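You operate a simulated robot arm through the tools that you are given. There is no shell and no other tool. Be economical: measure what you need, move in short steps, check, and stop when the job is done.

You are at the controls of a simulated robot arm. One attempt, no reset.

TASK
Fit the blue sensor in the bracket, turn it till its lamp lights and clamp it.
Fine: the black sensor goes in the empty pocket; the green lever frees the bracket.

Only the result counts: the job must be done as asked and must still hold three seconds after the hand-in. Knocking over, shifting, dropping, spilling or breaking anything else fails it.

THE ROBOT
A 6-joint arm with a two-finger parallel gripper, fixed in place. Base frame: the origin is at the foot of the arm, x ahead of it, y to its left, z up. Readings come in cm, rad, newtons and seconds.
With the tool pointing down near the work surface it reaches from about 26 to 66 cm from the base axis. Its first joint turns from -1.152 to 1.152 rad. Payload 2.9 kg.
The tool frame sits at the grasp point between the pads (the TCP): z along the fingers, y along the line on which they close. The tips reach 3 cm beyond it. The gripper opens to 11 cm. The fingers are 2 cm wide and 1 cm thick; the gripper's body (4.8 by 11.2 cm) begins 5.5 cm behind the TCP.
Orientation is that of the tool frame in the base frame, as a unit quaternion [w, x, y, z]. With the fingers straight down and closing along the base's y, the tool's x points along the base's -x, its y along +y and its z along -z.

THE INTERFACE
- The arm moves only by the tool drive_tool. Its argument "series" is a list of rows, each a list of 7 numbers: the shift along the tool's x, y, z in units of 30 mm (1.0 is 30 mm), then the turn, a rotation vector about the tool's x, y, z in units of 5 degrees (1.0 is 5 degrees), then the gripper command, from -1 (fully open) to 1 (shut), values between in proportion. In form: [[dx, dy, dz, wx, wy, wz, gripper], ...]. A call has 1 to 10 rows; each row shifts and turns the commanded pose from where the row before left it, along the tool's axes as they then stand. A call with a number of a shift or a turn outside -1 to 1 is refused whole. Rows are played at 5 a second. More than 5 cm and 0.15 rad between two rows, or a gripper value outside its range, and nothing of the call is played. Where a pose cannot be reached the arm comes as near as it can. A force on the tool above 70 N (or 10 N above the force at the start of the call, whichever is more), or a blocked arm, ends the call early, and 0.2 s more pass. Each finger travels about 10.8 cm/s and halts on what it meets, pressing with about 37 N; the grip force reading is that of the motor and also rises with nothing between the fingers. The clock runs only during rows and for 0.2 s after the last one: add rows that do not move to give the fingers time. The reply holds the time, the measured pose of the TCP, the force on the tool along the base axes, the opening and the grip force, in the units named above and with some noise.
- Cameras (640 x 400 px; columns grow to the right, rows downward): "scene" is fixed at [7.24, 42.71, 138.54]; the picture's right is [-0.81, -0.58, 0.00], its down [-0.31, 0.44, -0.84] and it looks along [0.49, -0.69, -0.54] (base axes); focal length 319 px, centre (320, 200). "wrist" rides on the gripper at [7.2, 1.7, -10.3] in the tool frame; the picture's right is [-0.23, 0.97, 0.00], its down [-0.76, -0.18, -0.62] and it looks along [-0.61, -0.14, 0.78] (tool axes); focal length 222 px, centre (320, 200). There is no depth. A picture from a camera that has moved, and an enlarged one, comes with that camera's place and axes in the base frame and with its lens.
- get_image(camera): a new picture of that camera. The clock stands still meanwhile.
- close_up(camera, box): a new picture of the part [left, top, right, bottom] of that camera's present view, enlarged. The clock stands still meanwhile.
- finish_job(): hands the job in; it is judged then, once.

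Work in short steps. Places have to be worked out from the pictures, the camera data and where the tool is seen: move nearer, look again, correct. Check each grasp and each placing, and mend what went wrong. You have 120 turns and 84 pictures in all, those below and enlarged ones among them. Open the gripper and draw the arm clear of the work before you hand the job in, unless the task says otherwise; then end with one line.

The tools are called after "Request:" as name(argument=value, ...) on one line, values as JSON. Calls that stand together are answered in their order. drive_tool: Moves the arm, as the interface text tells. Its arguments: {"type":"object","properties":{"series":{"type":"array","items":{"type":"array","items":{"type":"number"}}}},"required":["series"]} The other tools are called the same way: get_image (camera) takes a picture; close_up (camera, box) takes an enlarged picture of a part of a camera's view; finish_job () hands the job in.

At the start:

```text
time: 0.0
eef_pos: [40.08, -5.81, 107.38]
ee_rot: [0.0, 0.0, 1.0, 0.0]
wrist_force: [-0.1, 0.3, -0.1]
finger_gap: 11.01
gripper_force: 0.0
```

scene: 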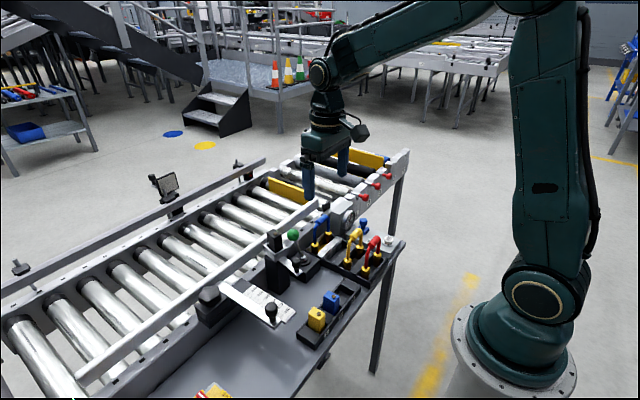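
wrist: 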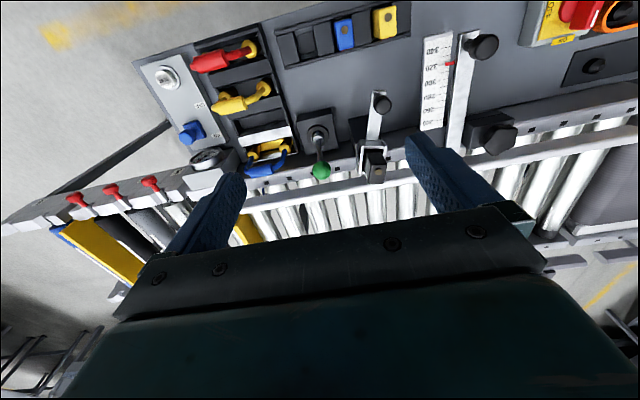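

The pictures show a panel with a tray of sensors, a green lever and a bracket holding what seems to be a black sensor. I look closer at both views.

Request:
close_up(camera="scene", box=[180, 180, 420, 360])

Request:
close_up(camera="wrist", box=[260, 0, 500, 200])

Request:
close_up(camera="scene", box=[250, 215, 320, 285])

```text
2.22 times, centred on (300, 270) of scene
camera zoom: at [7.24, 42.71, 138.54], right [-0.81, -0.58, 0.0], down [-0.31, 0.44, -0.84], along [0.49, -0.69, -0.54], focal length 708 px, centre (364, 44)
```

zoom: 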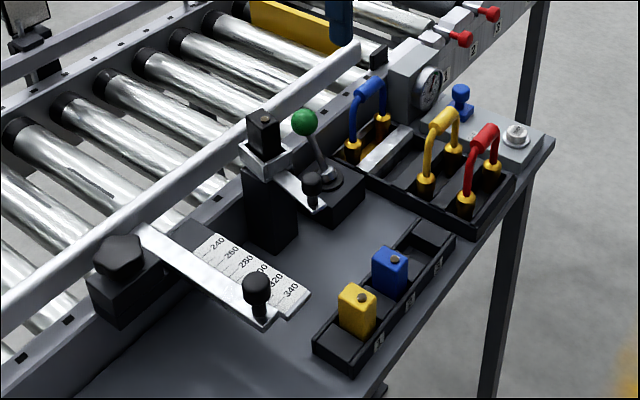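

```text
2.00 times, centred on (380, 100) of wrist
camera zoom: at [32.81, -4.27, 117.87], right [0.23, 0.97, 0.0], down [0.76, -0.18, 0.62], along [0.61, -0.14, -0.78], focal length 444 px, centre (200, 400)
```

zoom: 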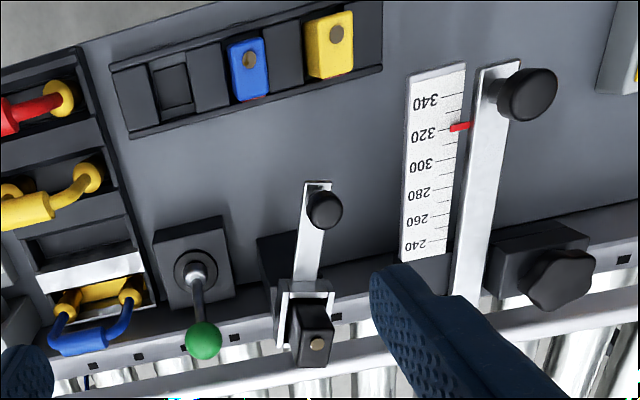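

```text
5.71 times, centred on (285, 250) of scene
camera zoom: at [7.24, 42.71, 138.54], right [-0.81, -0.58, 0.0], down [-0.31, 0.44, -0.84], along [0.49, -0.69, -0.54], focal length 1822 px, centre (520, -86)
```

zoom: 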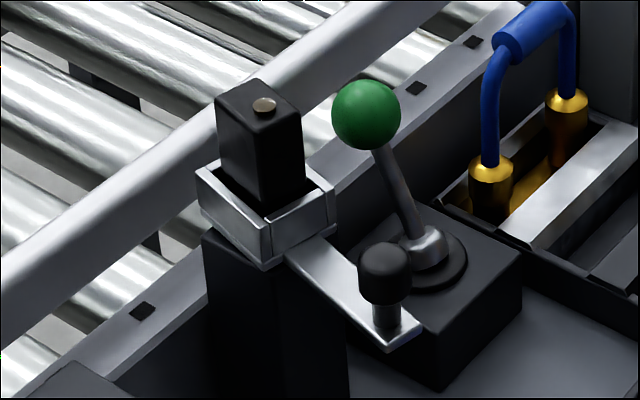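

The black sensor sits in the square bracket, with its top near (50.5, 0, 91). The blue sensor's top is near (34.4, -0.9, 79), the green ball near (52.6, -8.5, 84) and the bracket's arm knob near (42.9, 1.8, 87.5). I move above the lever with the gripper half closed for a closer look.

Request:
drive_tool(series=[[-1, -0.22, 0.78, 0, 0, 0, -0.1], [-1, -0.22, 0.78, 0, 0, 0, -0.1], [-1, -0.22, 0.78, 0, 0, 0, -0.1], [-1, -0.22, 0.78, 0, 0, 0, -0.1], [0, 0, 0, 0, 0, 0, -0.1]])

Request:
get_image(camera="wrist")

Request:
get_image(camera="scene")

```text
time: 1.2
eef_pos: [52.15, -8.6, 98.23]
ee_rot: [-0.001, 0.0, 1.0, 0.0]
wrist_force: [-0.1, -0.3, 0.2]
finger_gap: 6.05
gripper_force: 0.1
```

```text
78 pictures are left
camera wrist: at [44.91, -7.04, 108.56], right [0.23, 0.97, 0.0], down [0.76, -0.18, 0.62], along [0.61, -0.14, -0.78], focal length 222 px, centre (320, 200)
```

wrist: 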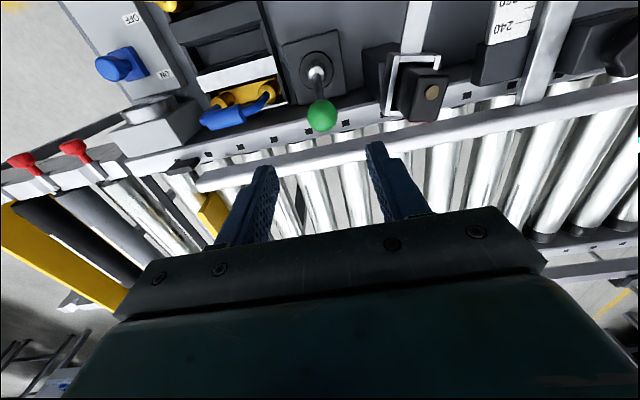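

```text
77 pictures are left
```

scene: 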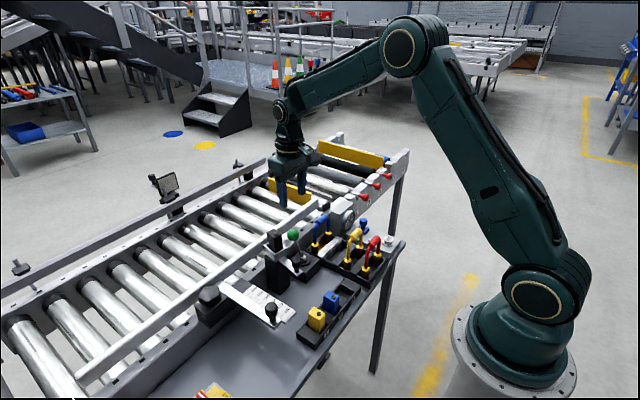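

Request:
close_up(camera="wrist", box=[260, 20, 480, 160])

Request:
close_up(camera="scene", box=[255, 220, 325, 290])

```text
2.86 times, centred on (370, 90) of wrist
camera zoom: at [44.91, -7.04, 108.56], right [0.23, 0.97, 0.0], down [0.76, -0.18, 0.62], along [0.61, -0.14, -0.78], focal length 635 px, centre (177, 514)
```

zoom: 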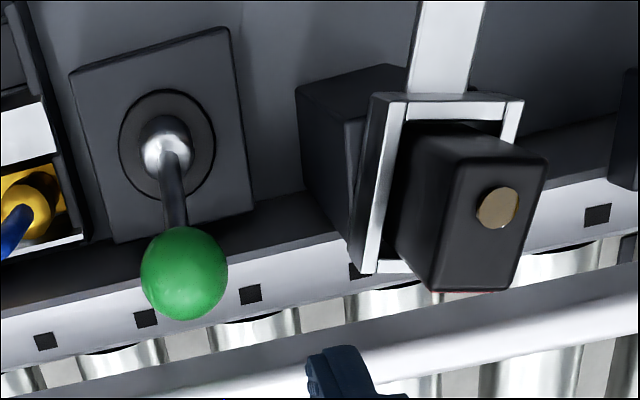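

```text
5.71 times, centred on (290, 255) of scene
camera zoom: at [7.24, 42.71, 138.54], right [-0.81, -0.58, 0.0], down [-0.31, 0.44, -0.84], along [0.49, -0.69, -0.54], focal length 1822 px, centre (491, -114)
```

zoom: 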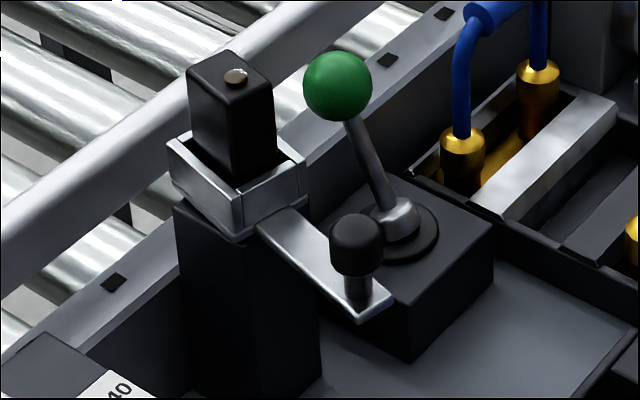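

The lever is tilted toward +x over its pivot near (49, -8.8, 77). I lower the open fingers around the green ball and grip it.

Request:
drive_tool(series=[[-0.1, 0.02, 1, 0, 0, 0, -0.1], [-0.08, 0, 1, 0, 0, 0, -0.1], [0, 0, 1, 0, 0, 0, -0.1], [0, 0, 1, 0, 0, 0, -0.1], [0, 0, 0.6, 0, 0, 0, -0.1], [0, 0, 0, 0, 0, 0, -0.1]])

Request:
close_up(camera="scene", box=[240, 180, 340, 290])

Request:
get_image(camera="wrist")

```text
time: 2.6
eef_pos: [52.7, -8.46, 84.31]
ee_rot: [-0.001, 0.0, 1.0, 0.001]
wrist_force: [-0.3, 0.1, 0.1]
finger_gap: 6.05
gripper_force: 0.0
```

```text
3.64 times, centred on (290, 235) of scene
camera zoom: at [7.24, 42.71, 138.54], right [-0.81, -0.58, 0.0], down [-0.31, 0.44, -0.84], along [0.49, -0.69, -0.54], focal length 1159 px, centre (429, 73)
```

zoom: 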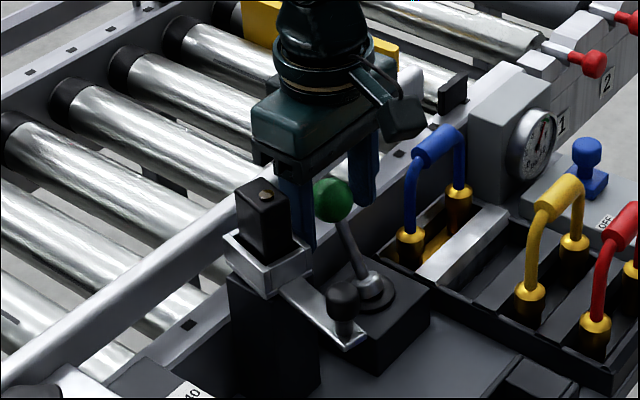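

```text
73 pictures are left
camera wrist: at [45.31, -6.88, 94.71], right [0.23, 0.97, 0.0], down [0.76, -0.18, 0.62], along [0.61, -0.14, -0.78], focal length 222 px, centre (320, 200)
```

wrist: 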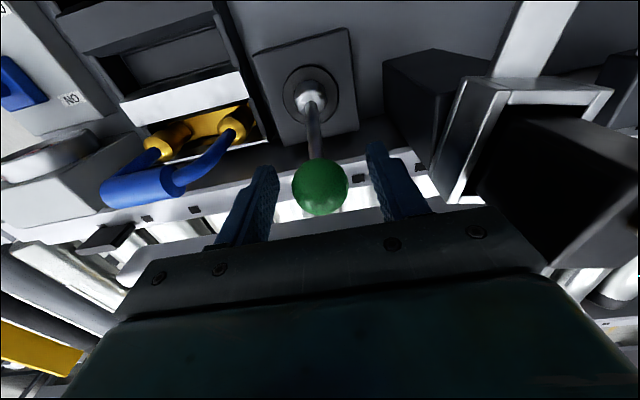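

The ball is centred between the fingers, so I close on it.

Request:
drive_tool(series=[[0, -0.03, 0, 0, 0, 0, 1], [0, 0, 0, 0, 0, 0, 1], [0, 0, 0, 0, 0, 0, 1]])

```text
time: 3.4
eef_pos: [52.53, -8.45, 84.28]
ee_rot: [-0.001, -0.001, 1.0, 0.001]
wrist_force: [-0.3, 5.6, -0.5]
finger_gap: 3.35
gripper_force: 44.5
```

The ball is held (gap 3.35 cm). I pull it gently toward -x along its arc and watch the force.

Request:
drive_tool(series=[[0.2, 0, -0.08, 0, 0, 0, 1], [0.2, 0, -0.07, 0, 0, 0, 1], [0.2, 0, -0.04, 0, 0, 0, 1], [0, 0, 0, 0, 0, 0, 1]])

Request:
close_up(camera="scene", box=[240, 180, 340, 290])

```text
time: 4.4
eef_pos: [51.18, -8.49, 85.04]
ee_rot: [0.003, -0.001, 1.0, 0.0]
wrist_force: [17.5, 11.4, 2.0]
finger_gap: 3.33
gripper_force: 45.1
```

```text
3.64 times, centred on (290, 235) of scene
camera zoom: at [7.27, 42.74, 138.53], right [-0.81, -0.58, 0.0], down [-0.31, 0.44, -0.84], along [0.49, -0.69, -0.54], focal length 1159 px, centre (429, 73)
```

zoom: 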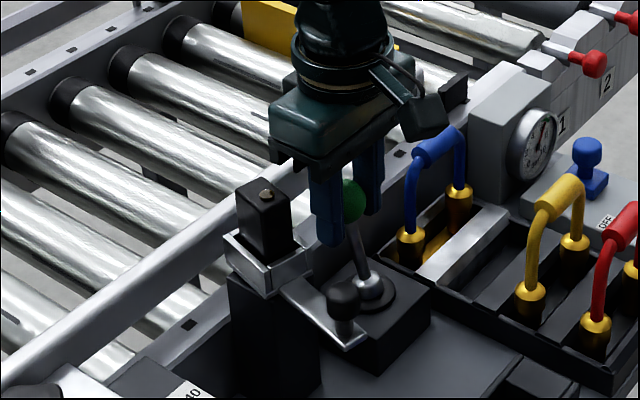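

The lever tips about the y axis with modest force. I carry on over the top to the other side.

Request:
drive_tool(series=[[0.25, 0, -0.03, 0, 0, 0, 1], [0.25, 0, 0, 0, 0, 0, 1], [0.25, 0, 0, 0, 0, 0, 1], [0.25, 0, 0.03, 0, 0, 0, 1], [0.25, 0, 0.06, 0, 0, 0, 1], [0.25, 0, 0.1, 0, 0, 0, 1], [0.25, 0, 0.12, 0, 0, 0, 1], [0, 0, 0, 0, 0, 0, 1]])

Request:
close_up(camera="scene", box=[240, 180, 340, 290])

```text
time: 6.2
eef_pos: [45.58, -8.55, 84.09]
ee_rot: [-0.001, 0.0, 1.0, 0.0]
wrist_force: [0.9, 0.2, -0.4]
finger_gap: 0.0
gripper_force: 37.4
```

```text
3.64 times, centred on (290, 235) of scene
camera zoom: at [7.24, 42.71, 138.54], right [-0.81, -0.58, 0.0], down [-0.31, 0.44, -0.84], along [0.49, -0.69, -0.54], focal length 1159 px, centre (429, 73)
```

zoom: 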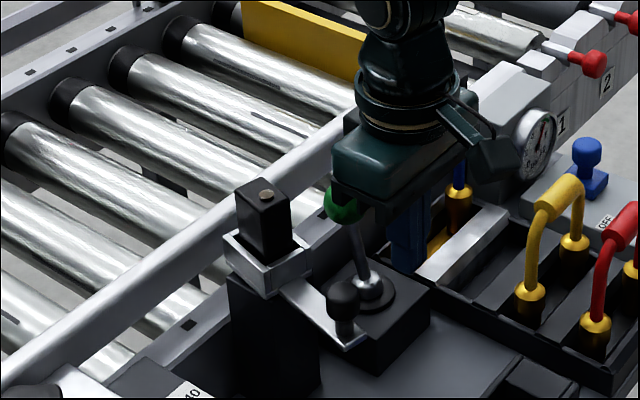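

The fingers slipped off the ball. I lift up and look at where the lever now stands.

Request:
drive_tool(series=[[0, 0, -1, 0, 0, 0, 1], [0, 0, -1, 0, 0, 0, 1], [0, 0, -1, 0, 0, 0, 1], [0, 0, 0, 0, 0, 0, 1]])

Request:
get_image(camera="wrist")

Request:
close_up(camera="scene", box=[240, 180, 340, 290])

```text
time: 7.2
eef_pos: [45.6, -8.47, 93.16]
ee_rot: [0.0, 0.0, 1.0, 0.0]
wrist_force: [0.2, 0.2, -0.1]
finger_gap: 0.02
gripper_force: 37.5
```

```text
70 pictures are left
camera wrist: at [38.26, -6.88, 103.53], right [0.23, 0.97, 0.0], down [0.76, -0.18, 0.62], along [0.61, -0.14, -0.78], focal length 222 px, centre (320, 200)
```

wrist: 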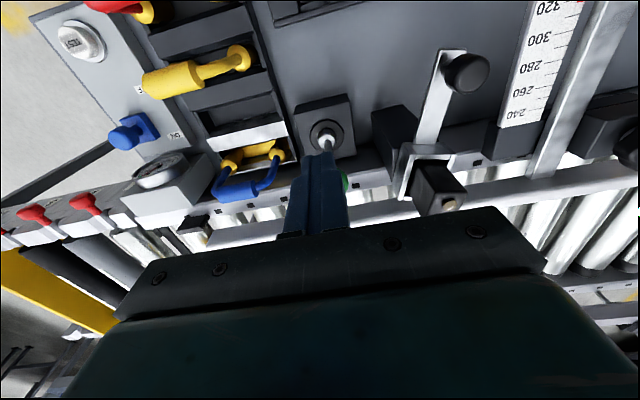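

```text
3.64 times, centred on (290, 235) of scene
camera zoom: at [7.23, 42.71, 138.54], right [-0.81, -0.58, 0.0], down [-0.31, 0.44, -0.84], along [0.49, -0.69, -0.54], focal length 1159 px, centre (429, 73)
```

zoom: 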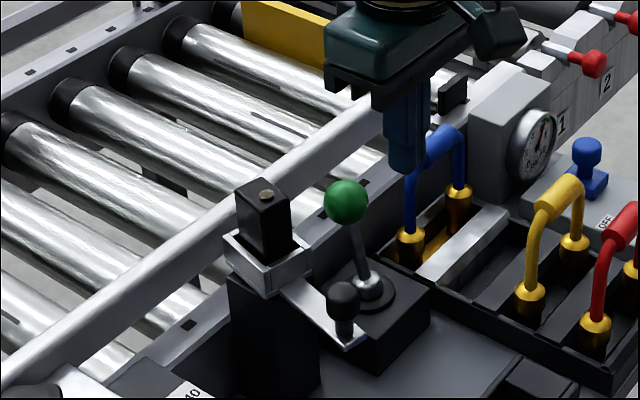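

The lever moved only part way (ball near x 51) and stays there. I go beyond it with the fingers shut and push the ball toward -x.

Request:
drive_tool(series=[[-1, 0, 0, 0, 0, 0, 1], [-1, 0, 0, 0, 0, 0, 1], [-1, 0, 0, 0, 0, 0, 1], [-0.2, 0, 0.5, 0, 0, 0, 1], [0, 0, 1, 0, 0, 0, 1], [0, 0, 1, 0, 0, 0, 1], [0, 0, 0.3, 0, 0, 0, 1], [0, 0, 0, 0, 0, 0, 1]])

Request:
close_up(camera="scene", box=[240, 180, 340, 290])

```text
time: 9.0
eef_pos: [55.22, -8.57, 84.52]
ee_rot: [0.0, 0.0, 1.0, 0.0]
wrist_force: [-0.3, -0.4, 0.5]
finger_gap: 0.0
gripper_force: 37.3
```

```text
3.64 times, centred on (290, 235) of scene
camera zoom: at [7.24, 42.71, 138.54], right [-0.81, -0.58, 0.0], down [-0.31, 0.44, -0.84], along [0.49, -0.69, -0.54], focal length 1159 px, centre (429, 73)
```

zoom: 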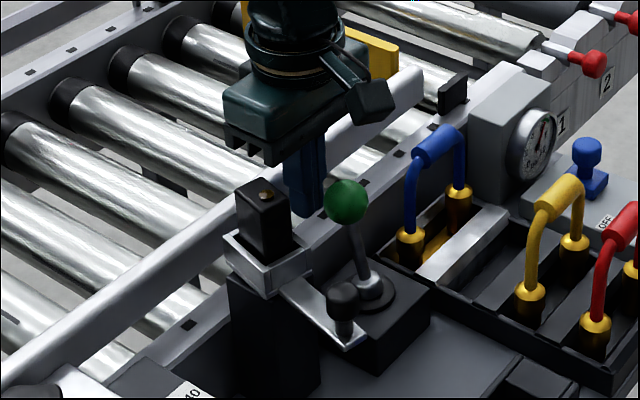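

The fingers are behind the ball; I push in -x in small steps.

Request:
drive_tool(series=[[0.3, 0, 0, 0, 0, 0, 1], [0.3, 0, 0, 0, 0, 0, 1], [0.3, 0, 0, 0, 0, 0, 1], [0.3, 0, 0, 0, 0, 0, 1], [0.3, 0, 0, 0, 0, 0, 1], [0.3, 0, 0, 0, 0, 0, 1], [0, 0, 0, 0, 0, 0, 1]])

Request:
close_up(camera="scene", box=[240, 180, 340, 290])

```text
time: 10.6
eef_pos: [49.85, -8.59, 84.51]
ee_rot: [0.0, 0.0, 1.0, 0.0]
wrist_force: [0.0, 1.1, 0.0]
finger_gap: 0.01
gripper_force: 37.4
```

```text
3.64 times, centred on (290, 235) of scene
camera zoom: at [7.24, 42.71, 138.54], right [-0.81, -0.58, 0.0], down [-0.31, 0.44, -0.84], along [0.49, -0.69, -0.54], focal length 1159 px, centre (429, 73)
```

zoom: 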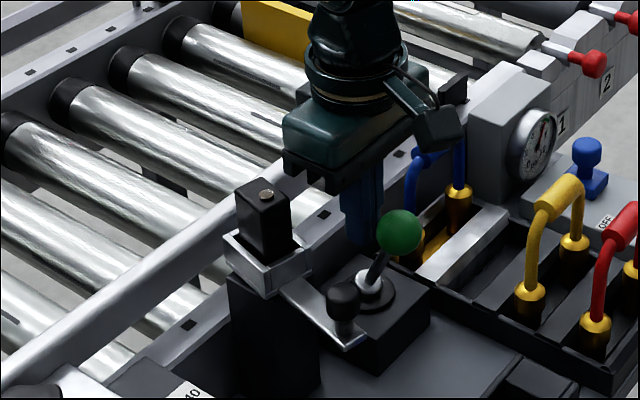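

The lever has passed over centre. I push a little further to find its end stop.

Request:
drive_tool(series=[[0.2, 0, 0, 0, 0, 0, 1], [0.2, 0, 0, 0, 0, 0, 1], [0.2, 0, 0, 0, 0, 0, 1], [0, 0, 0, 0, 0, 0, 1]])

Request:
close_up(camera="scene", box=[240, 180, 340, 290])

```text
time: 11.6
eef_pos: [48.88, -8.47, 84.82]
ee_rot: [0.013, -0.002, 1.0, -0.002]
wrist_force: [46.9, 5.8, -12.0]
finger_gap: 0.01
gripper_force: 38.0
```

```text
3.64 times, centred on (290, 235) of scene
camera zoom: at [7.36, 42.72, 138.53], right [-0.81, -0.58, 0.0], down [-0.31, 0.44, -0.84], along [0.49, -0.69, -0.54], focal length 1159 px, centre (429, 73)
```

zoom: 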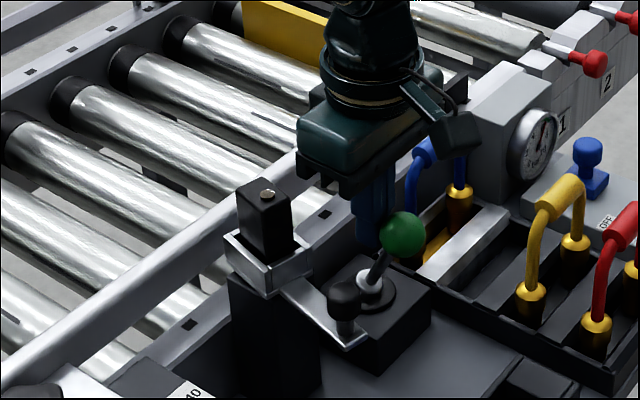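

The end stop is reached (47 N). I back off, rise, and go over the black sensor with the gripper open to look.

Request:
drive_tool(series=[[-0.5, 0, 0, 0, 0, 0, 1], [-0.2, 0, -1, 0, 0, 0, 1], [0, 0, -1, 0, 0, 0, 1], [0, 0, -1, 0, 0, 0, 1], [0, 0, -1, 0, 0, 0, 0], [0, 0, -1, 0, 0, 0, -0.1], [0.1, 1, 0, 0, 0, 0, -0.1], [0, 1, 0, 0, 0, 0, -0.1], [0, 0.83, 0, 0, 0, 0, -0.1], [0, 0, 0, 0, 0, 0, -0.1]])

Request:
get_image(camera="wrist")

Request:
close_up(camera="wrist", box=[240, 0, 460, 140])

```text
time: 13.8
eef_pos: [49.81, 0.02, 99.66]
ee_rot: [0.0, 0.001, 1.0, 0.0]
wrist_force: [0.0, 1.2, -0.2]
finger_gap: 6.06
gripper_force: 0.0
```

```text
65 pictures are left
camera wrist: at [42.45, 1.58, 110.06], right [0.23, 0.97, 0.0], down [0.76, -0.18, 0.62], along [0.61, -0.14, -0.78], focal length 222 px, centre (320, 200)
```

wrist: 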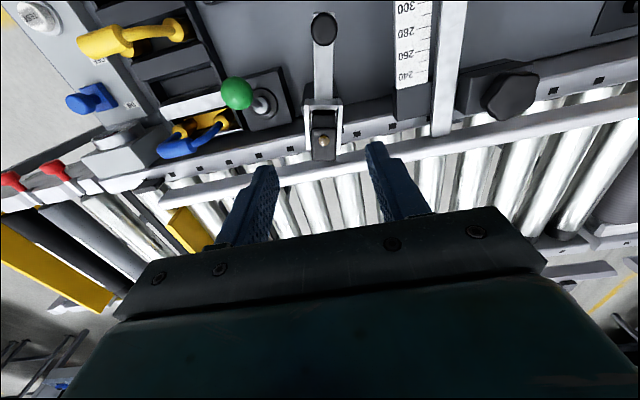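

```text
2.86 times, centred on (350, 70) of wrist
camera zoom: at [42.45, 1.58, 110.06], right [0.23, 0.97, 0.0], down [0.76, -0.18, 0.62], along [0.61, -0.14, -0.78], focal length 635 px, centre (234, 571)
```

zoom: 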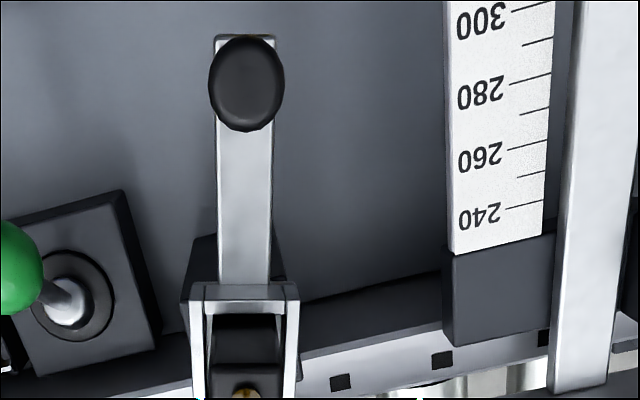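

The lever now points toward -x and the bracket arm runs about 13° off the -x axis (toward +y). I turn the gripper to match, centre on the sensor, and go down to just above it.

Request:
drive_tool(series=[[-0.2, 0, 0, 0, 0, 0, -0.1], [0, 0, 0, 0, 0, 1, -0.1], [0, 0, 0, 0, 0, 1, -0.1], [0, 0, 0.5, 0, 0, 0.6, -0.1], [0, 0, 0.8, 0, 0, 0, -0.1], [0, 0, 0, 0, 0, 0, -0.1]])

Request:
close_up(camera="wrist", box=[220, 60, 440, 220])

Request:
close_up(camera="scene", box=[240, 180, 340, 290])

```text
time: 15.2
eef_pos: [50.41, -0.18, 95.83]
ee_rot: [0.0, 0.113, 0.994, 0.0]
wrist_force: [0.0, 0.8, -0.1]
finger_gap: 6.06
gripper_force: 0.0
```

```text
2.50 times, centred on (330, 140) of wrist
camera zoom: at [43.69, 3.09, 106.17], right [0.44, 0.9, 0.0], down [0.7, -0.34, 0.62], along [0.56, -0.27, -0.78], focal length 555 px, centre (295, 350)
```

zoom: 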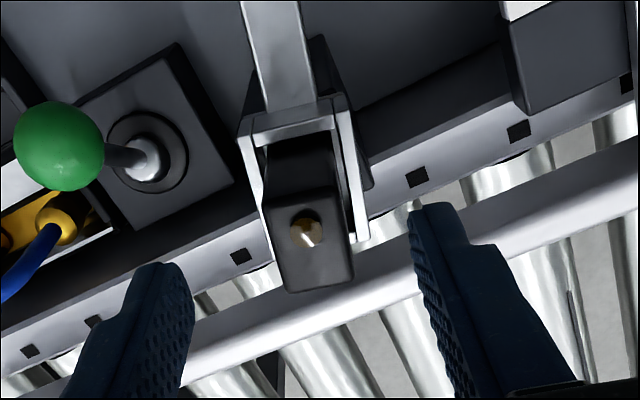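

```text
3.64 times, centred on (290, 235) of scene
camera zoom: at [7.24, 42.71, 138.54], right [-0.81, -0.58, 0.0], down [-0.31, 0.44, -0.84], along [0.49, -0.69, -0.54], focal length 1159 px, centre (429, 73)
```

zoom: 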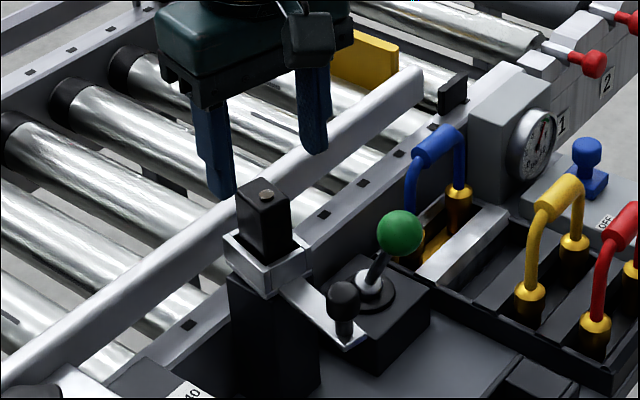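

The sensor's top is about 2.0 × 3.3 cm, centred near (50.9, 0.2) and matched in yaw. I correct, go down to z≈90.6 and grip it.

Request:
drive_tool(series=[[-0.13, 0.15, 0.3, 0, 0, 0, -0.1], [0, 0, 0.8, 0, 0, 0, -0.1], [0, 0, 0.64, 0, 0, 0, -0.1], [0, 0, 0, 0, 0, 0, -0.1], [0, 0, 0, 0, 0, 0, 1], [0, 0, 0, 0, 0, 0, 1], [0, 0, 0, 0, 0, 0, 1]])

Request:
close_up(camera="scene", box=[240, 180, 340, 290])

Request:
close_up(camera="wrist", box=[220, 60, 440, 220])

```text
time: 16.8
eef_pos: [50.89, 0.27, 90.53]
ee_rot: [0.0, 0.113, 0.994, 0.0]
wrist_force: [0.5, 0.5, 0.2]
finger_gap: 2.29
gripper_force: 36.8
```

```text
3.64 times, centred on (290, 235) of scene
camera zoom: at [7.24, 42.71, 138.54], right [-0.81, -0.58, 0.0], down [-0.31, 0.44, -0.84], along [0.49, -0.69, -0.54], focal length 1159 px, centre (429, 73)
```

zoom: 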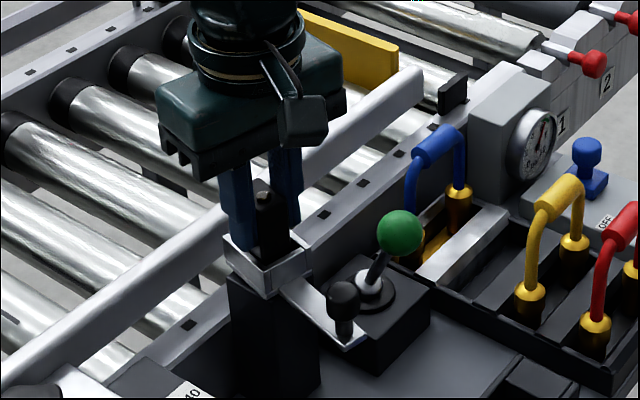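

```text
2.50 times, centred on (330, 140) of wrist
camera zoom: at [44.14, 3.51, 100.97], right [0.44, 0.9, 0.0], down [0.7, -0.34, 0.62], along [0.56, -0.27, -0.78], focal length 555 px, centre (295, 350)
```

zoom: 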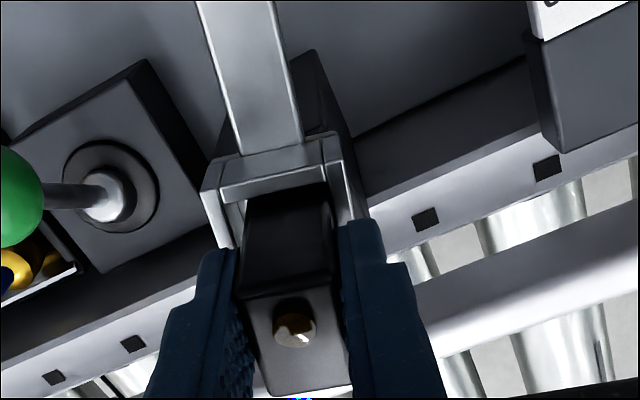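

The sensor is gripped (gap 2.29). I lift it straight up and check its full shape.

Request:
drive_tool(series=[[0, 0, -0.3, 0, 0, 0, 1], [0, 0, -0.7, 0, 0, 0, 1], [0, 0, -1, 0, 0, 0, 1], [0, 0, -1, 0, 0, 0, 1], [0, 0, -0.5, 0, 0, 0, 1], [0, 0, 0, 0, 0, 0, 1]])

Request:
close_up(camera="scene", box=[220, 140, 340, 280])

Request:
get_image(camera="wrist")

```text
time: 18.2
eef_pos: [50.85, 0.39, 101.14]
ee_rot: [0.001, 0.113, 0.994, 0.0]
wrist_force: [0.2, 0.1, 0.5]
finger_gap: 2.34
gripper_force: 37.2
```

```text
2.86 times, centred on (280, 210) of scene
camera zoom: at [7.24, 42.71, 138.54], right [-0.81, -0.58, 0.0], down [-0.31, 0.44, -0.84], along [0.49, -0.69, -0.54], focal length 911 px, centre (434, 171)
```

zoom: 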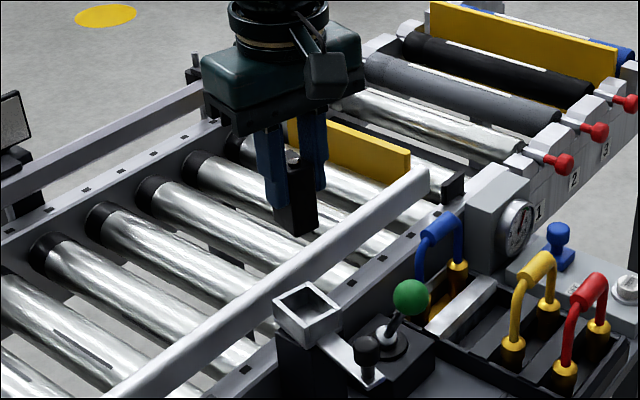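

```text
58 pictures are left
camera wrist: at [44.09, 3.51, 111.49], right [0.44, 0.9, 0.0], down [0.7, -0.34, 0.62], along [0.56, -0.27, -0.78], focal length 222 px, centre (320, 200)
```

wrist: 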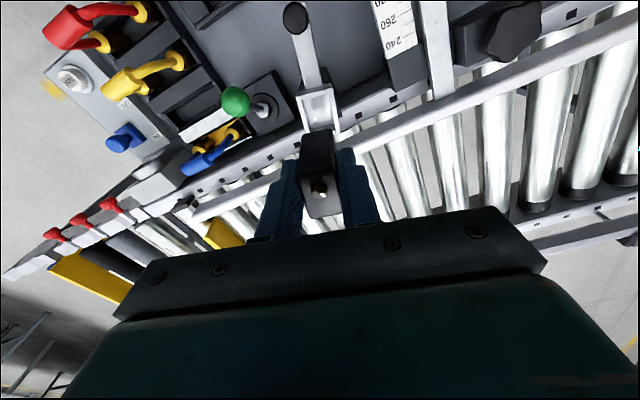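

The sensor is out (about 6.5–7 cm tall, with its red lens on the +x face). The empty pocket is near (34.7, -6.6). I turn back to zero yaw and go near the tray for a good look.

Request:
drive_tool(series=[[0, 0, 0, 0, 0, -1, 1], [0, 0, 0, 0, 0, -1, 1], [0, 0, 0, 0, 0, -0.6, 1], [1, -0.35, 0, 0, 0, 0, 1], [1, -0.35, 0, 0, 0, 0, 1], [1, -0.35, 0, 0, 0, 0, 1], [1, -0.35, 0, 0, 0, 0, 1], [0.3, 0, 0, 0, 0, 0, 1], [0, 0, 0, 0, 0, 0, 1]])

Request:
get_image(camera="wrist")

Request:
close_up(camera="scene", box=[260, 180, 400, 360])

```text
time: 20.2
eef_pos: [38.06, -3.93, 101.11]
ee_rot: [0.0, 0.0, 1.0, 0.0]
wrist_force: [-0.2, -0.3, -1.1]
finger_gap: 2.32
gripper_force: 36.8
```

```text
57 pictures are left
camera wrist: at [30.66, -2.32, 111.39], right [0.23, 0.97, 0.0], down [0.76, -0.18, 0.62], along [0.61, -0.14, -0.78], focal length 222 px, centre (320, 200)
```

wrist: 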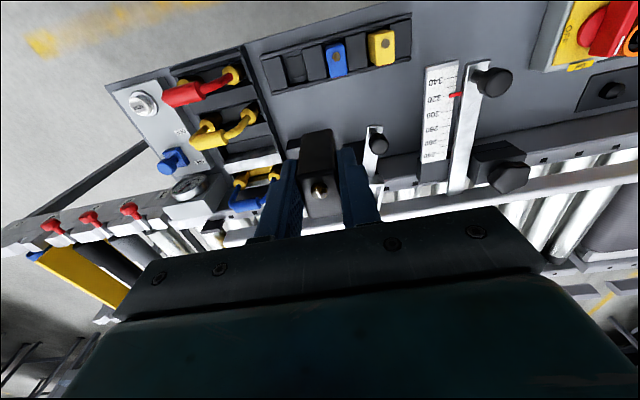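

```text
2.22 times, centred on (330, 270) of scene
camera zoom: at [7.24, 42.71, 138.54], right [-0.81, -0.58, 0.0], down [-0.31, 0.44, -0.84], along [0.49, -0.69, -0.54], focal length 708 px, centre (298, 44)
```

zoom: 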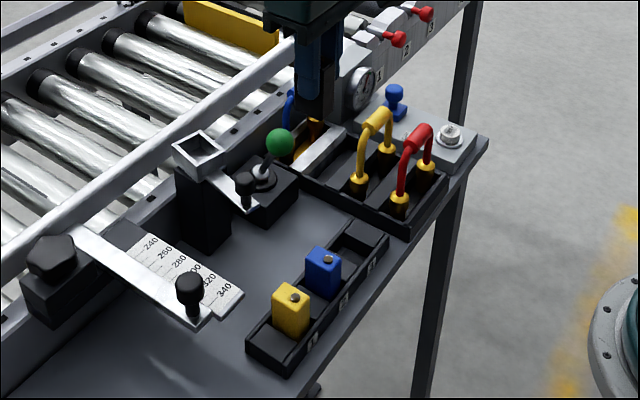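

Request:
drive_tool(series=[[0.5, 0, 0.9, 0, 0, 0, 1], [0, 0, 1, 0, 0, 0, 1], [0, 0, 1, 0, 0, 0, 1], [0, 0, 0, 0, 0, 0, 1]])

Request:
close_up(camera="wrist", box=[230, 0, 420, 120])

Request:
close_up(camera="scene", box=[310, 260, 370, 350])

```text
time: 21.2
eef_pos: [36.58, -3.94, 92.27]
ee_rot: [-0.001, -0.001, 1.0, 0.001]
wrist_force: [0.7, 0.1, -0.4]
finger_gap: 2.31
gripper_force: 37.1
```

```text
3.33 times, centred on (325, 60) of wrist
camera zoom: at [29.2, -2.42, 102.73], right [0.23, 0.97, 0.0], down [0.76, -0.18, 0.62], along [0.61, -0.14, -0.78], focal length 740 px, centre (303, 667)
```

zoom: 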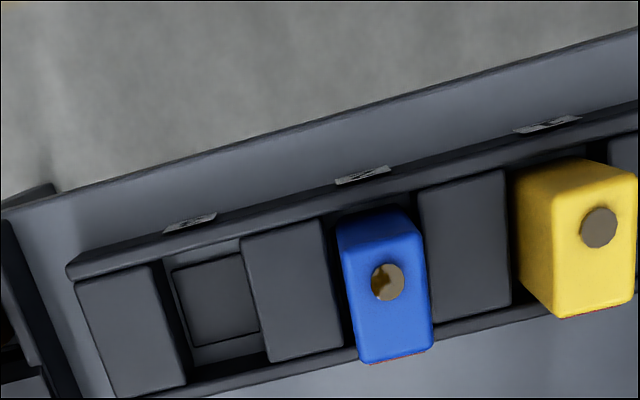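

```text
4.44 times, centred on (340, 305) of scene
camera zoom: at [7.24, 42.71, 138.54], right [-0.81, -0.58, 0.0], down [-0.31, 0.44, -0.84], along [0.49, -0.69, -0.54], focal length 1417 px, centre (231, -267)
```

zoom: 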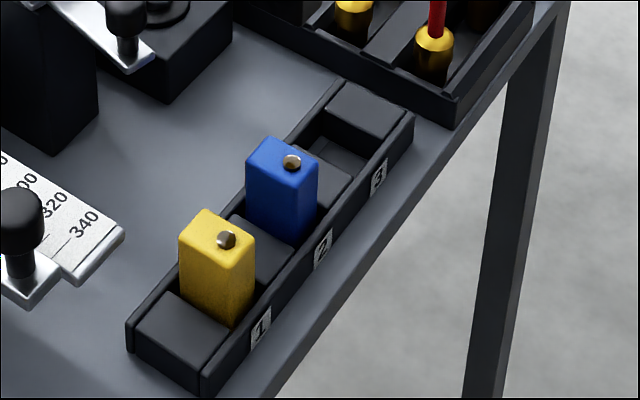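

The empty pocket's centre comes out at about (34.9, -6.9), with the divider tops near z 74.7 and blue centred near (34.9, -1.07, top 79). I go over the pocket and down to just above it.

Request:
drive_tool(series=[[0.28, -0.5, 0, 0, 0, 0, 1], [0.28, -0.5, 0, 0, 0, 0, 1], [0, 0, 1, 0, 0, 0, 1], [0, 0, 1, 0, 0, 0, 1], [0, 0, 1, 0, 0, 0, 1], [0, 0, 0.2, 0, 0, 0, 1], [0, 0, 0, 0, 0, 0, 1]])

Request:
close_up(camera="wrist", box=[220, 60, 440, 220])

Request:
close_up(camera="scene", box=[310, 230, 400, 340])

```text
time: 22.8
eef_pos: [34.84, -6.75, 82.62]
ee_rot: [0.0, 0.0, 1.0, 0.0]
wrist_force: [-0.4, 0.3, -0.6]
finger_gap: 2.33
gripper_force: 37.3
```

```text
2.50 times, centred on (330, 140) of wrist
camera zoom: at [27.52, -5.25, 93.03], right [0.23, 0.97, 0.0], down [0.76, -0.18, 0.62], along [0.61, -0.14, -0.78], focal length 555 px, centre (295, 350)
```

zoom: 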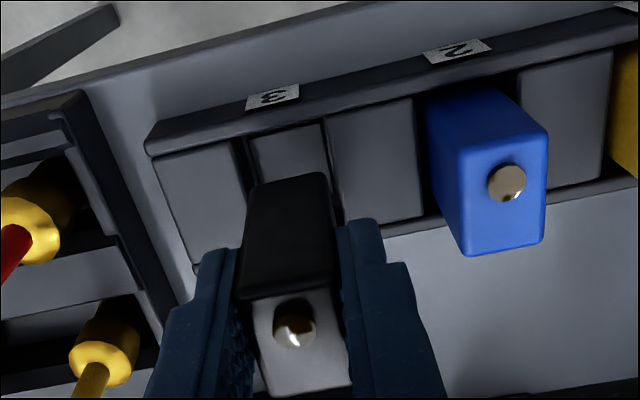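

```text
3.64 times, centred on (355, 285) of scene
camera zoom: at [7.24, 42.71, 138.54], right [-0.81, -0.58, 0.0], down [-0.31, 0.44, -0.84], along [0.49, -0.69, -0.54], focal length 1159 px, centre (193, -109)
```

zoom: 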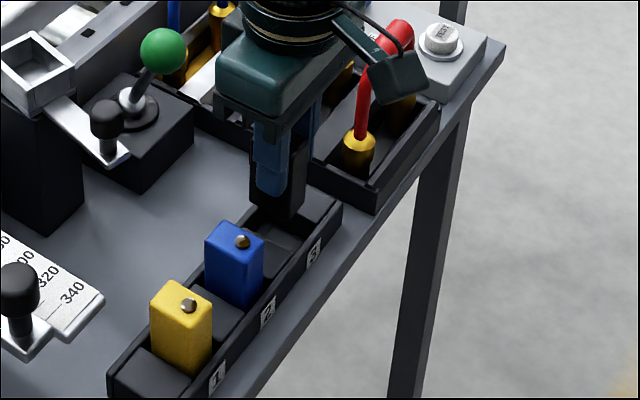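

The sensor is aligned with the pocket to within about 1 mm. I nudge it -0.1 cm in y and lower it.

Request:
drive_tool(series=[[0, -0.035, 0.4, 0, 0, 0, 1], [0, 0, 0.5, 0, 0, 0, 1], [0, 0, 0.3, 0, 0, 0, 1], [0, 0, 0.1, 0, 0, 0, 1], [0, 0, 0, 0, 0, 0, 1]])

Request:
close_up(camera="scene", box=[310, 230, 400, 340])

```text
time: 24.0
eef_pos: [34.85, -7.02, 78.87]
ee_rot: [0.0, 0.0, 1.0, 0.0]
wrist_force: [0.6, -0.3, -0.5]
finger_gap: 2.33
gripper_force: 37.6
```

```text
3.64 times, centred on (355, 285) of scene
camera zoom: at [7.24, 42.71, 138.54], right [-0.81, -0.58, 0.0], down [-0.31, 0.44, -0.84], along [0.49, -0.69, -0.54], focal length 1159 px, centre (193, -109)
```

zoom: 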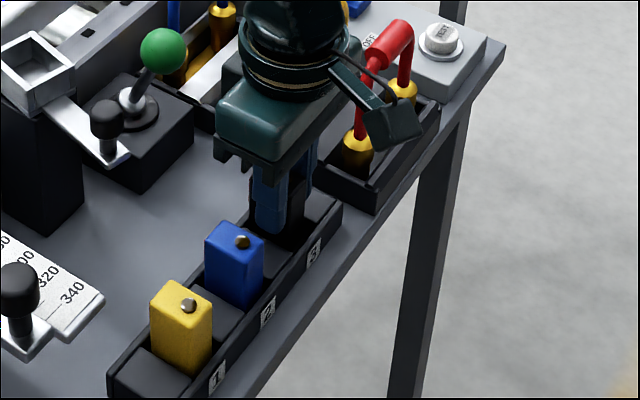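

It is in the pocket with no contact force yet. I ease it down in tiny steps until it seats.

Request:
drive_tool(series=[[0, 0, 0.07, 0, 0, 0, 1], [0, 0, 0.07, 0, 0, 0, 1], [0, 0, 0, 0, 0, 0, 1]])

Request:
close_up(camera="wrist", box=[220, 60, 440, 220])

```text
time: 24.8
eef_pos: [34.86, -6.92, 78.34]
ee_rot: [0.0, 0.0, 1.0, 0.0]
wrist_force: [0.1, -0.5, 0.0]
finger_gap: 2.3
gripper_force: 37.3
```

```text
2.50 times, centred on (330, 140) of wrist
camera zoom: at [27.54, -5.42, 88.79], right [0.23, 0.97, 0.0], down [0.76, -0.18, 0.62], along [0.61, -0.14, -0.78], focal length 555 px, centre (295, 350)
```

zoom: 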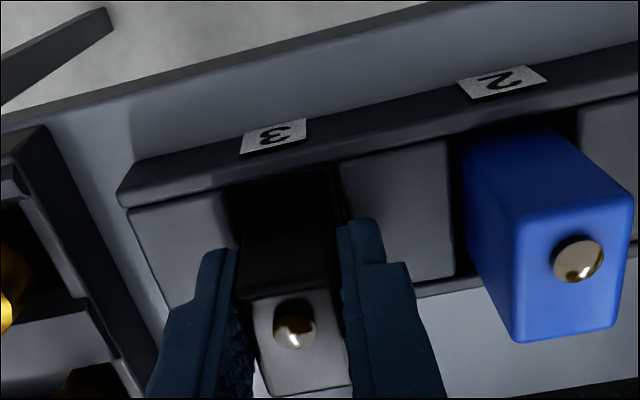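

Request:
drive_tool(series=[[0, 0, 0.06, 0, 0, 0, 1], [0, 0, 0.06, 0, 0, 0, 1], [0, 0, 0, 0, 0, 0, 1]])

Request:
close_up(camera="scene", box=[320, 250, 380, 310])

```text
time: 25.6
eef_pos: [34.9, -7.01, 78.02]
ee_rot: [0.001, -0.001, 1.0, 0.0]
wrist_force: [-0.3, -0.9, 26.7]
finger_gap: 2.32
gripper_force: 36.7
```

```text
6.67 times, centred on (350, 280) of scene
camera zoom: at [7.2, 42.72, 138.54], right [-0.81, -0.58, 0.0], down [-0.31, 0.44, -0.84], along [0.49, -0.69, -0.54], focal length 2125 px, centre (120, -333)
```

zoom: 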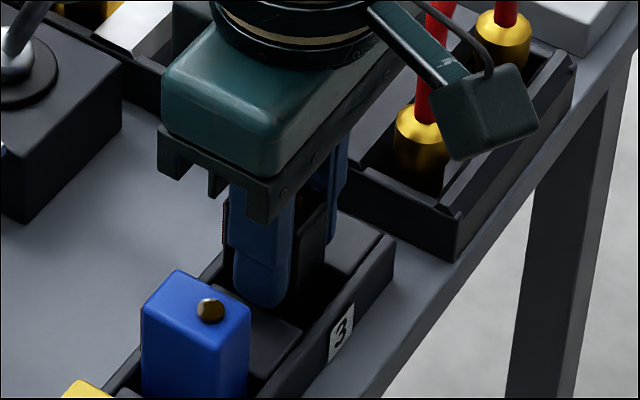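

Contact (27 N) at z 78.0 means it is seated. I relieve the pressure, open to about 5 cm and rise.

Request:
drive_tool(series=[[0, 0, -0.04, 0, 0, 0, 1], [0, 0, 0, 0, 0, 0, 0.2], [0, 0, 0, 0, 0, 0, 0.1], [0, 0, 0, 0, 0, 0, 0.1], [0, 0, -1, 0, 0, 0, 0.1], [0, 0, -1, 0, 0, 0, 0.1], [0, 0, -1, 0, 0, 0, 0.1], [0, 0, 0, 0, 0, 0, 0.1]])

Request:
close_up(camera="wrist", box=[220, 40, 440, 200])

Request:
close_up(camera="scene", box=[300, 250, 380, 350])

```text
time: 27.4
eef_pos: [34.82, -7.02, 87.18]
ee_rot: [0.0, 0.0, 1.0, 0.0]
wrist_force: [0.0, -0.1, -0.2]
finger_gap: 4.93
gripper_force: 0.1
```

```text
2.50 times, centred on (330, 120) of wrist
camera zoom: at [27.56, -5.41, 97.6], right [0.23, 0.97, 0.0], down [0.76, -0.18, 0.62], along [0.61, -0.14, -0.78], focal length 555 px, centre (295, 400)
```

zoom: 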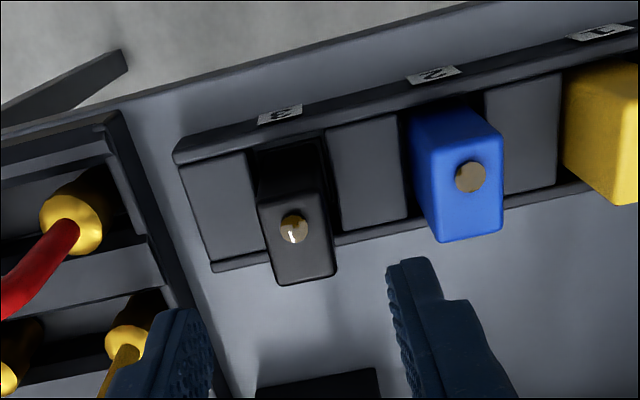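

```text
4.00 times, centred on (340, 300) of scene
camera zoom: at [7.23, 42.71, 138.54], right [-0.81, -0.58, 0.0], down [-0.31, 0.44, -0.84], along [0.49, -0.69, -0.54], focal length 1275 px, centre (240, -200)
```

zoom: 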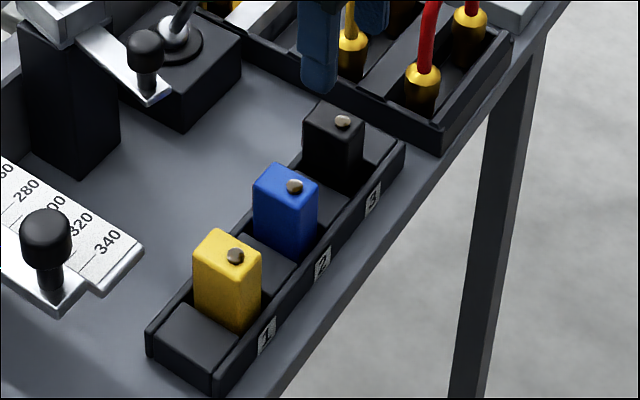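

The black sensor stands in pocket 3. I shift over the blue sensor (34.9, -1.1), go down and grip.

Request:
drive_tool(series=[[0, 1, 0, 0, 0, 0, 0.1], [-0.02, 0.97, 0, 0, 0, 0, 0.1], [0, 0, 1, 0, 0, 0, 0.1], [0, 0, 0.6, 0, 0, 0, 0.1], [0, 0, 0, 0, 0, 0, 0.1]])

Request:
close_up(camera="wrist", box=[220, 60, 440, 220])

```text
time: 28.6
eef_pos: [34.97, -1.01, 82.29]
ee_rot: [0.0, 0.0, 1.0, 0.0]
wrist_force: [-0.8, -0.5, 0.7]
finger_gap: 4.95
gripper_force: 0.1
```

```text
2.50 times, centred on (330, 140) of wrist
camera zoom: at [27.59, 0.56, 92.71], right [0.23, 0.97, 0.0], down [0.76, -0.18, 0.62], along [0.61, -0.14, -0.78], focal length 555 px, centre (295, 350)
```

zoom: 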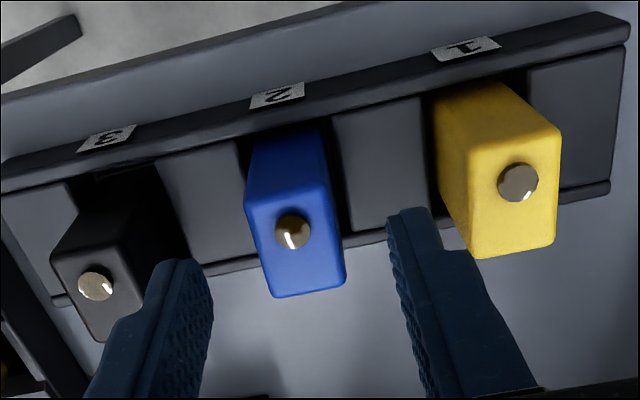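

Blue is centred between the fingers; I lower to z 78.4 and grip.

Request:
drive_tool(series=[[0, 0, 0.7, 0, 0, 0, 0.1], [0, -0.01, 0.6, 0, 0, 0, 0.1], [0, 0, 0, 0, 0, 0, 0.1], [0, 0, 0, 0, 0, 0, 1], [0, 0, 0, 0, 0, 0, 1], [0, 0, 0, 0, 0, 0, 1], [0, 0, -0.5, 0, 0, 0, 1], [0, 0, -1, 0, 0, 0, 1], [0, 0, -1, 0, 0, 0, 1], [0, 0, 0, 0, 0, 0, 1]])

Request:
close_up(camera="scene", box=[280, 230, 380, 340])

Request:
close_up(camera="wrist", box=[220, 60, 440, 220])

```text
time: 30.8
eef_pos: [34.83, -1.06, 86.03]
ee_rot: [0.0, 0.0, 1.0, 0.0]
wrist_force: [0.5, -0.1, -1.0]
finger_gap: 2.33
gripper_force: 36.8
```

```text
3.64 times, centred on (330, 285) of scene
camera zoom: at [7.24, 42.71, 138.54], right [-0.81, -0.58, 0.0], down [-0.31, 0.44, -0.84], along [0.49, -0.69, -0.54], focal length 1159 px, centre (284, -109)
```

zoom: 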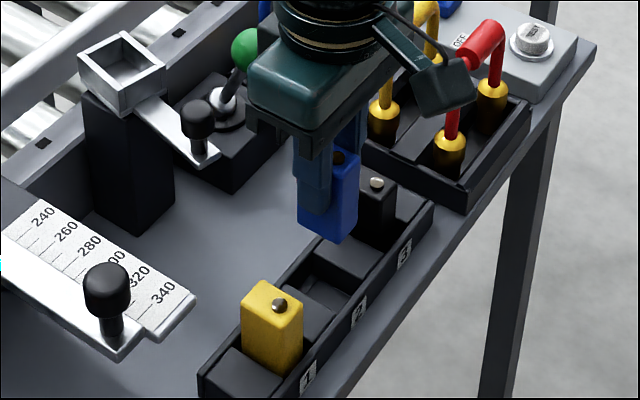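

```text
2.50 times, centred on (330, 140) of wrist
camera zoom: at [27.62, 0.47, 96.41], right [0.23, 0.97, 0.0], down [0.76, -0.18, 0.62], along [0.61, -0.14, -0.78], focal length 555 px, centre (295, 350)
```

zoom: 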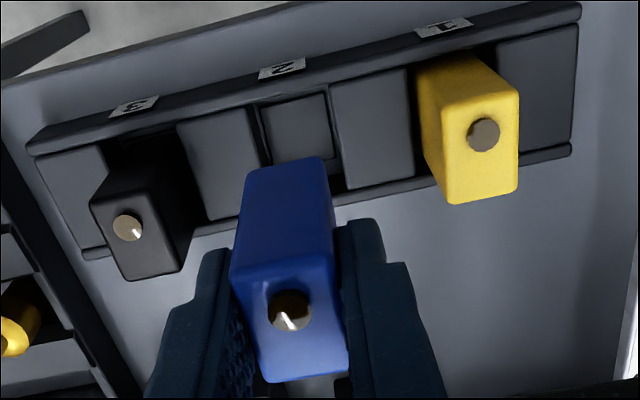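

Blue is held. I lift it to z≈101, carry it above the bracket and turn 13° to match.

Request:
drive_tool(series=[[0, 0, -1, 0, 0, 0, 1], [0, 0, -1, 0, 0, 0, 1], [0, 0, -1, 0, 0, 0, 1], [0, 0, -1, 0, 0, 0, 1], [0, 0, -1, 0, 0, 0, 1], [-1, 0.1, 0, 0, 0, 0, 1], [-1, 0.1, 0, 0, 0, 0, 1], [-1, 0.1, 0, 0, 0, 0, 1], [-1, 0.1, 0, 0, 0, 0, 1], [-1, 0, 0, 0, 0, 0, 1]])

Request:
drive_tool(series=[[-0.4, 0.03, 0, 0, 0, 0, 1], [0, 0, 0, 0, 0, 1, 1], [0, 0, 0, 0, 0, 1, 1], [0, 0, 0, 0, 0, 0.6, 1], [0, 0, 0, 0, 0, 0, 1]])

Request:
close_up(camera="wrist", box=[220, 60, 440, 220])

Request:
get_image(camera="scene")

```text
time: 33.0
eef_pos: [49.89, 0.07, 100.87]
ee_rot: [0.0, 0.0, 1.0, 0.0]
wrist_force: [-0.3, -0.6, -0.7]
finger_gap: 2.31
gripper_force: 37.6
```

```text
time: 34.2
eef_pos: [51.09, 0.08, 100.98]
ee_rot: [0.0, 0.114, 0.993, 0.0]
wrist_force: [0.5, 0.4, -0.3]
finger_gap: 2.3
gripper_force: 37.0
```

```text
2.50 times, centred on (330, 140) of wrist
camera zoom: at [44.32, 3.34, 111.37], right [0.44, 0.9, 0.0], down [0.7, -0.35, 0.62], along [0.56, -0.28, -0.78], focal length 555 px, centre (295, 350)
```

zoom: 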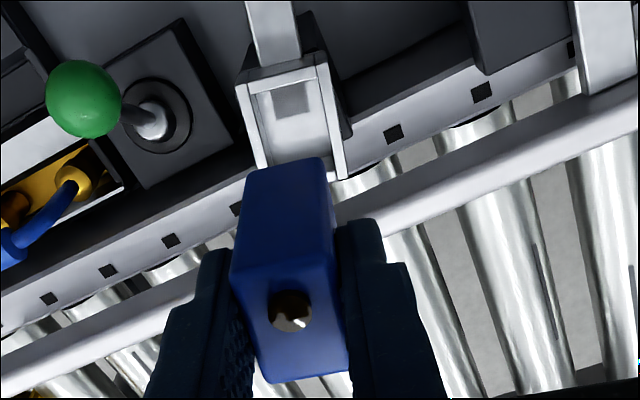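

```text
42 pictures are left
```

scene: 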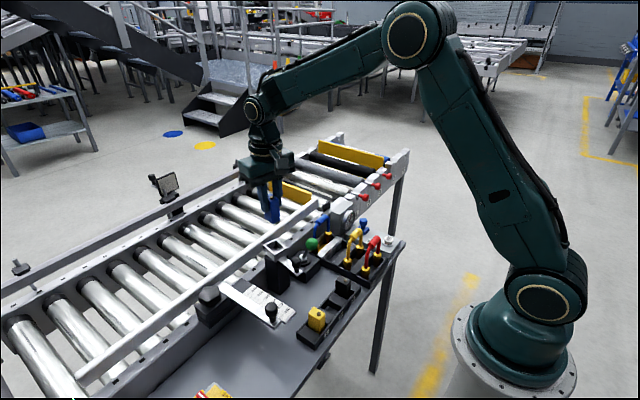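

The collar looks empty and aligned. I nudge sideways 0.05 cm and lower to just above the collar.

Request:
drive_tool(series=[[0, 0.02, 1, 0, 0, 0, 1], [0, 0, 1, 0, 0, 0, 1], [0, 0, 0.4, 0, 0, 0, 1], [0, 0, 0, 0, 0, 0, 1]])

Request:
close_up(camera="scene", box=[250, 200, 310, 270])

Request:
close_up(camera="wrist", box=[260, 60, 400, 160])

```text
time: 35.2
eef_pos: [51.12, 0.12, 93.77]
ee_rot: [0.0, 0.113, 0.994, 0.0]
wrist_force: [0.7, 0.3, -0.6]
finger_gap: 2.35
gripper_force: 36.9
```

```text
5.71 times, centred on (280, 235) of scene
camera zoom: at [7.24, 42.71, 138.54], right [-0.81, -0.58, 0.0], down [-0.31, 0.44, -0.84], along [0.49, -0.69, -0.54], focal length 1822 px, centre (549, 0)
```

zoom: 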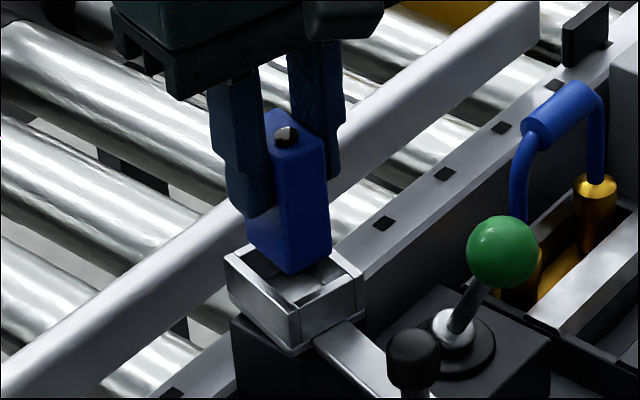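

```text
4.00 times, centred on (330, 110) of wrist
camera zoom: at [44.38, 3.35, 104.1], right [0.44, 0.9, 0.0], down [0.7, -0.34, 0.62], along [0.56, -0.27, -0.78], focal length 888 px, centre (280, 560)
```

zoom: 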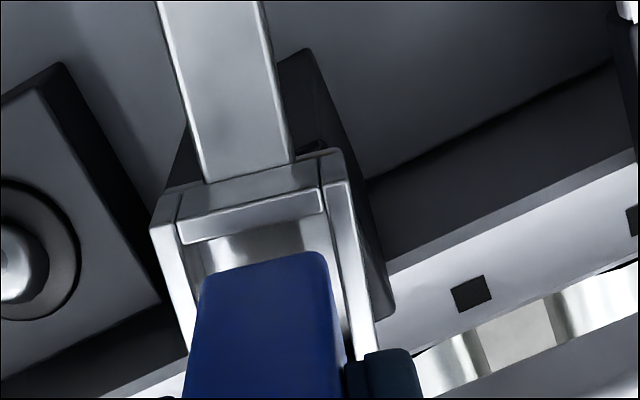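

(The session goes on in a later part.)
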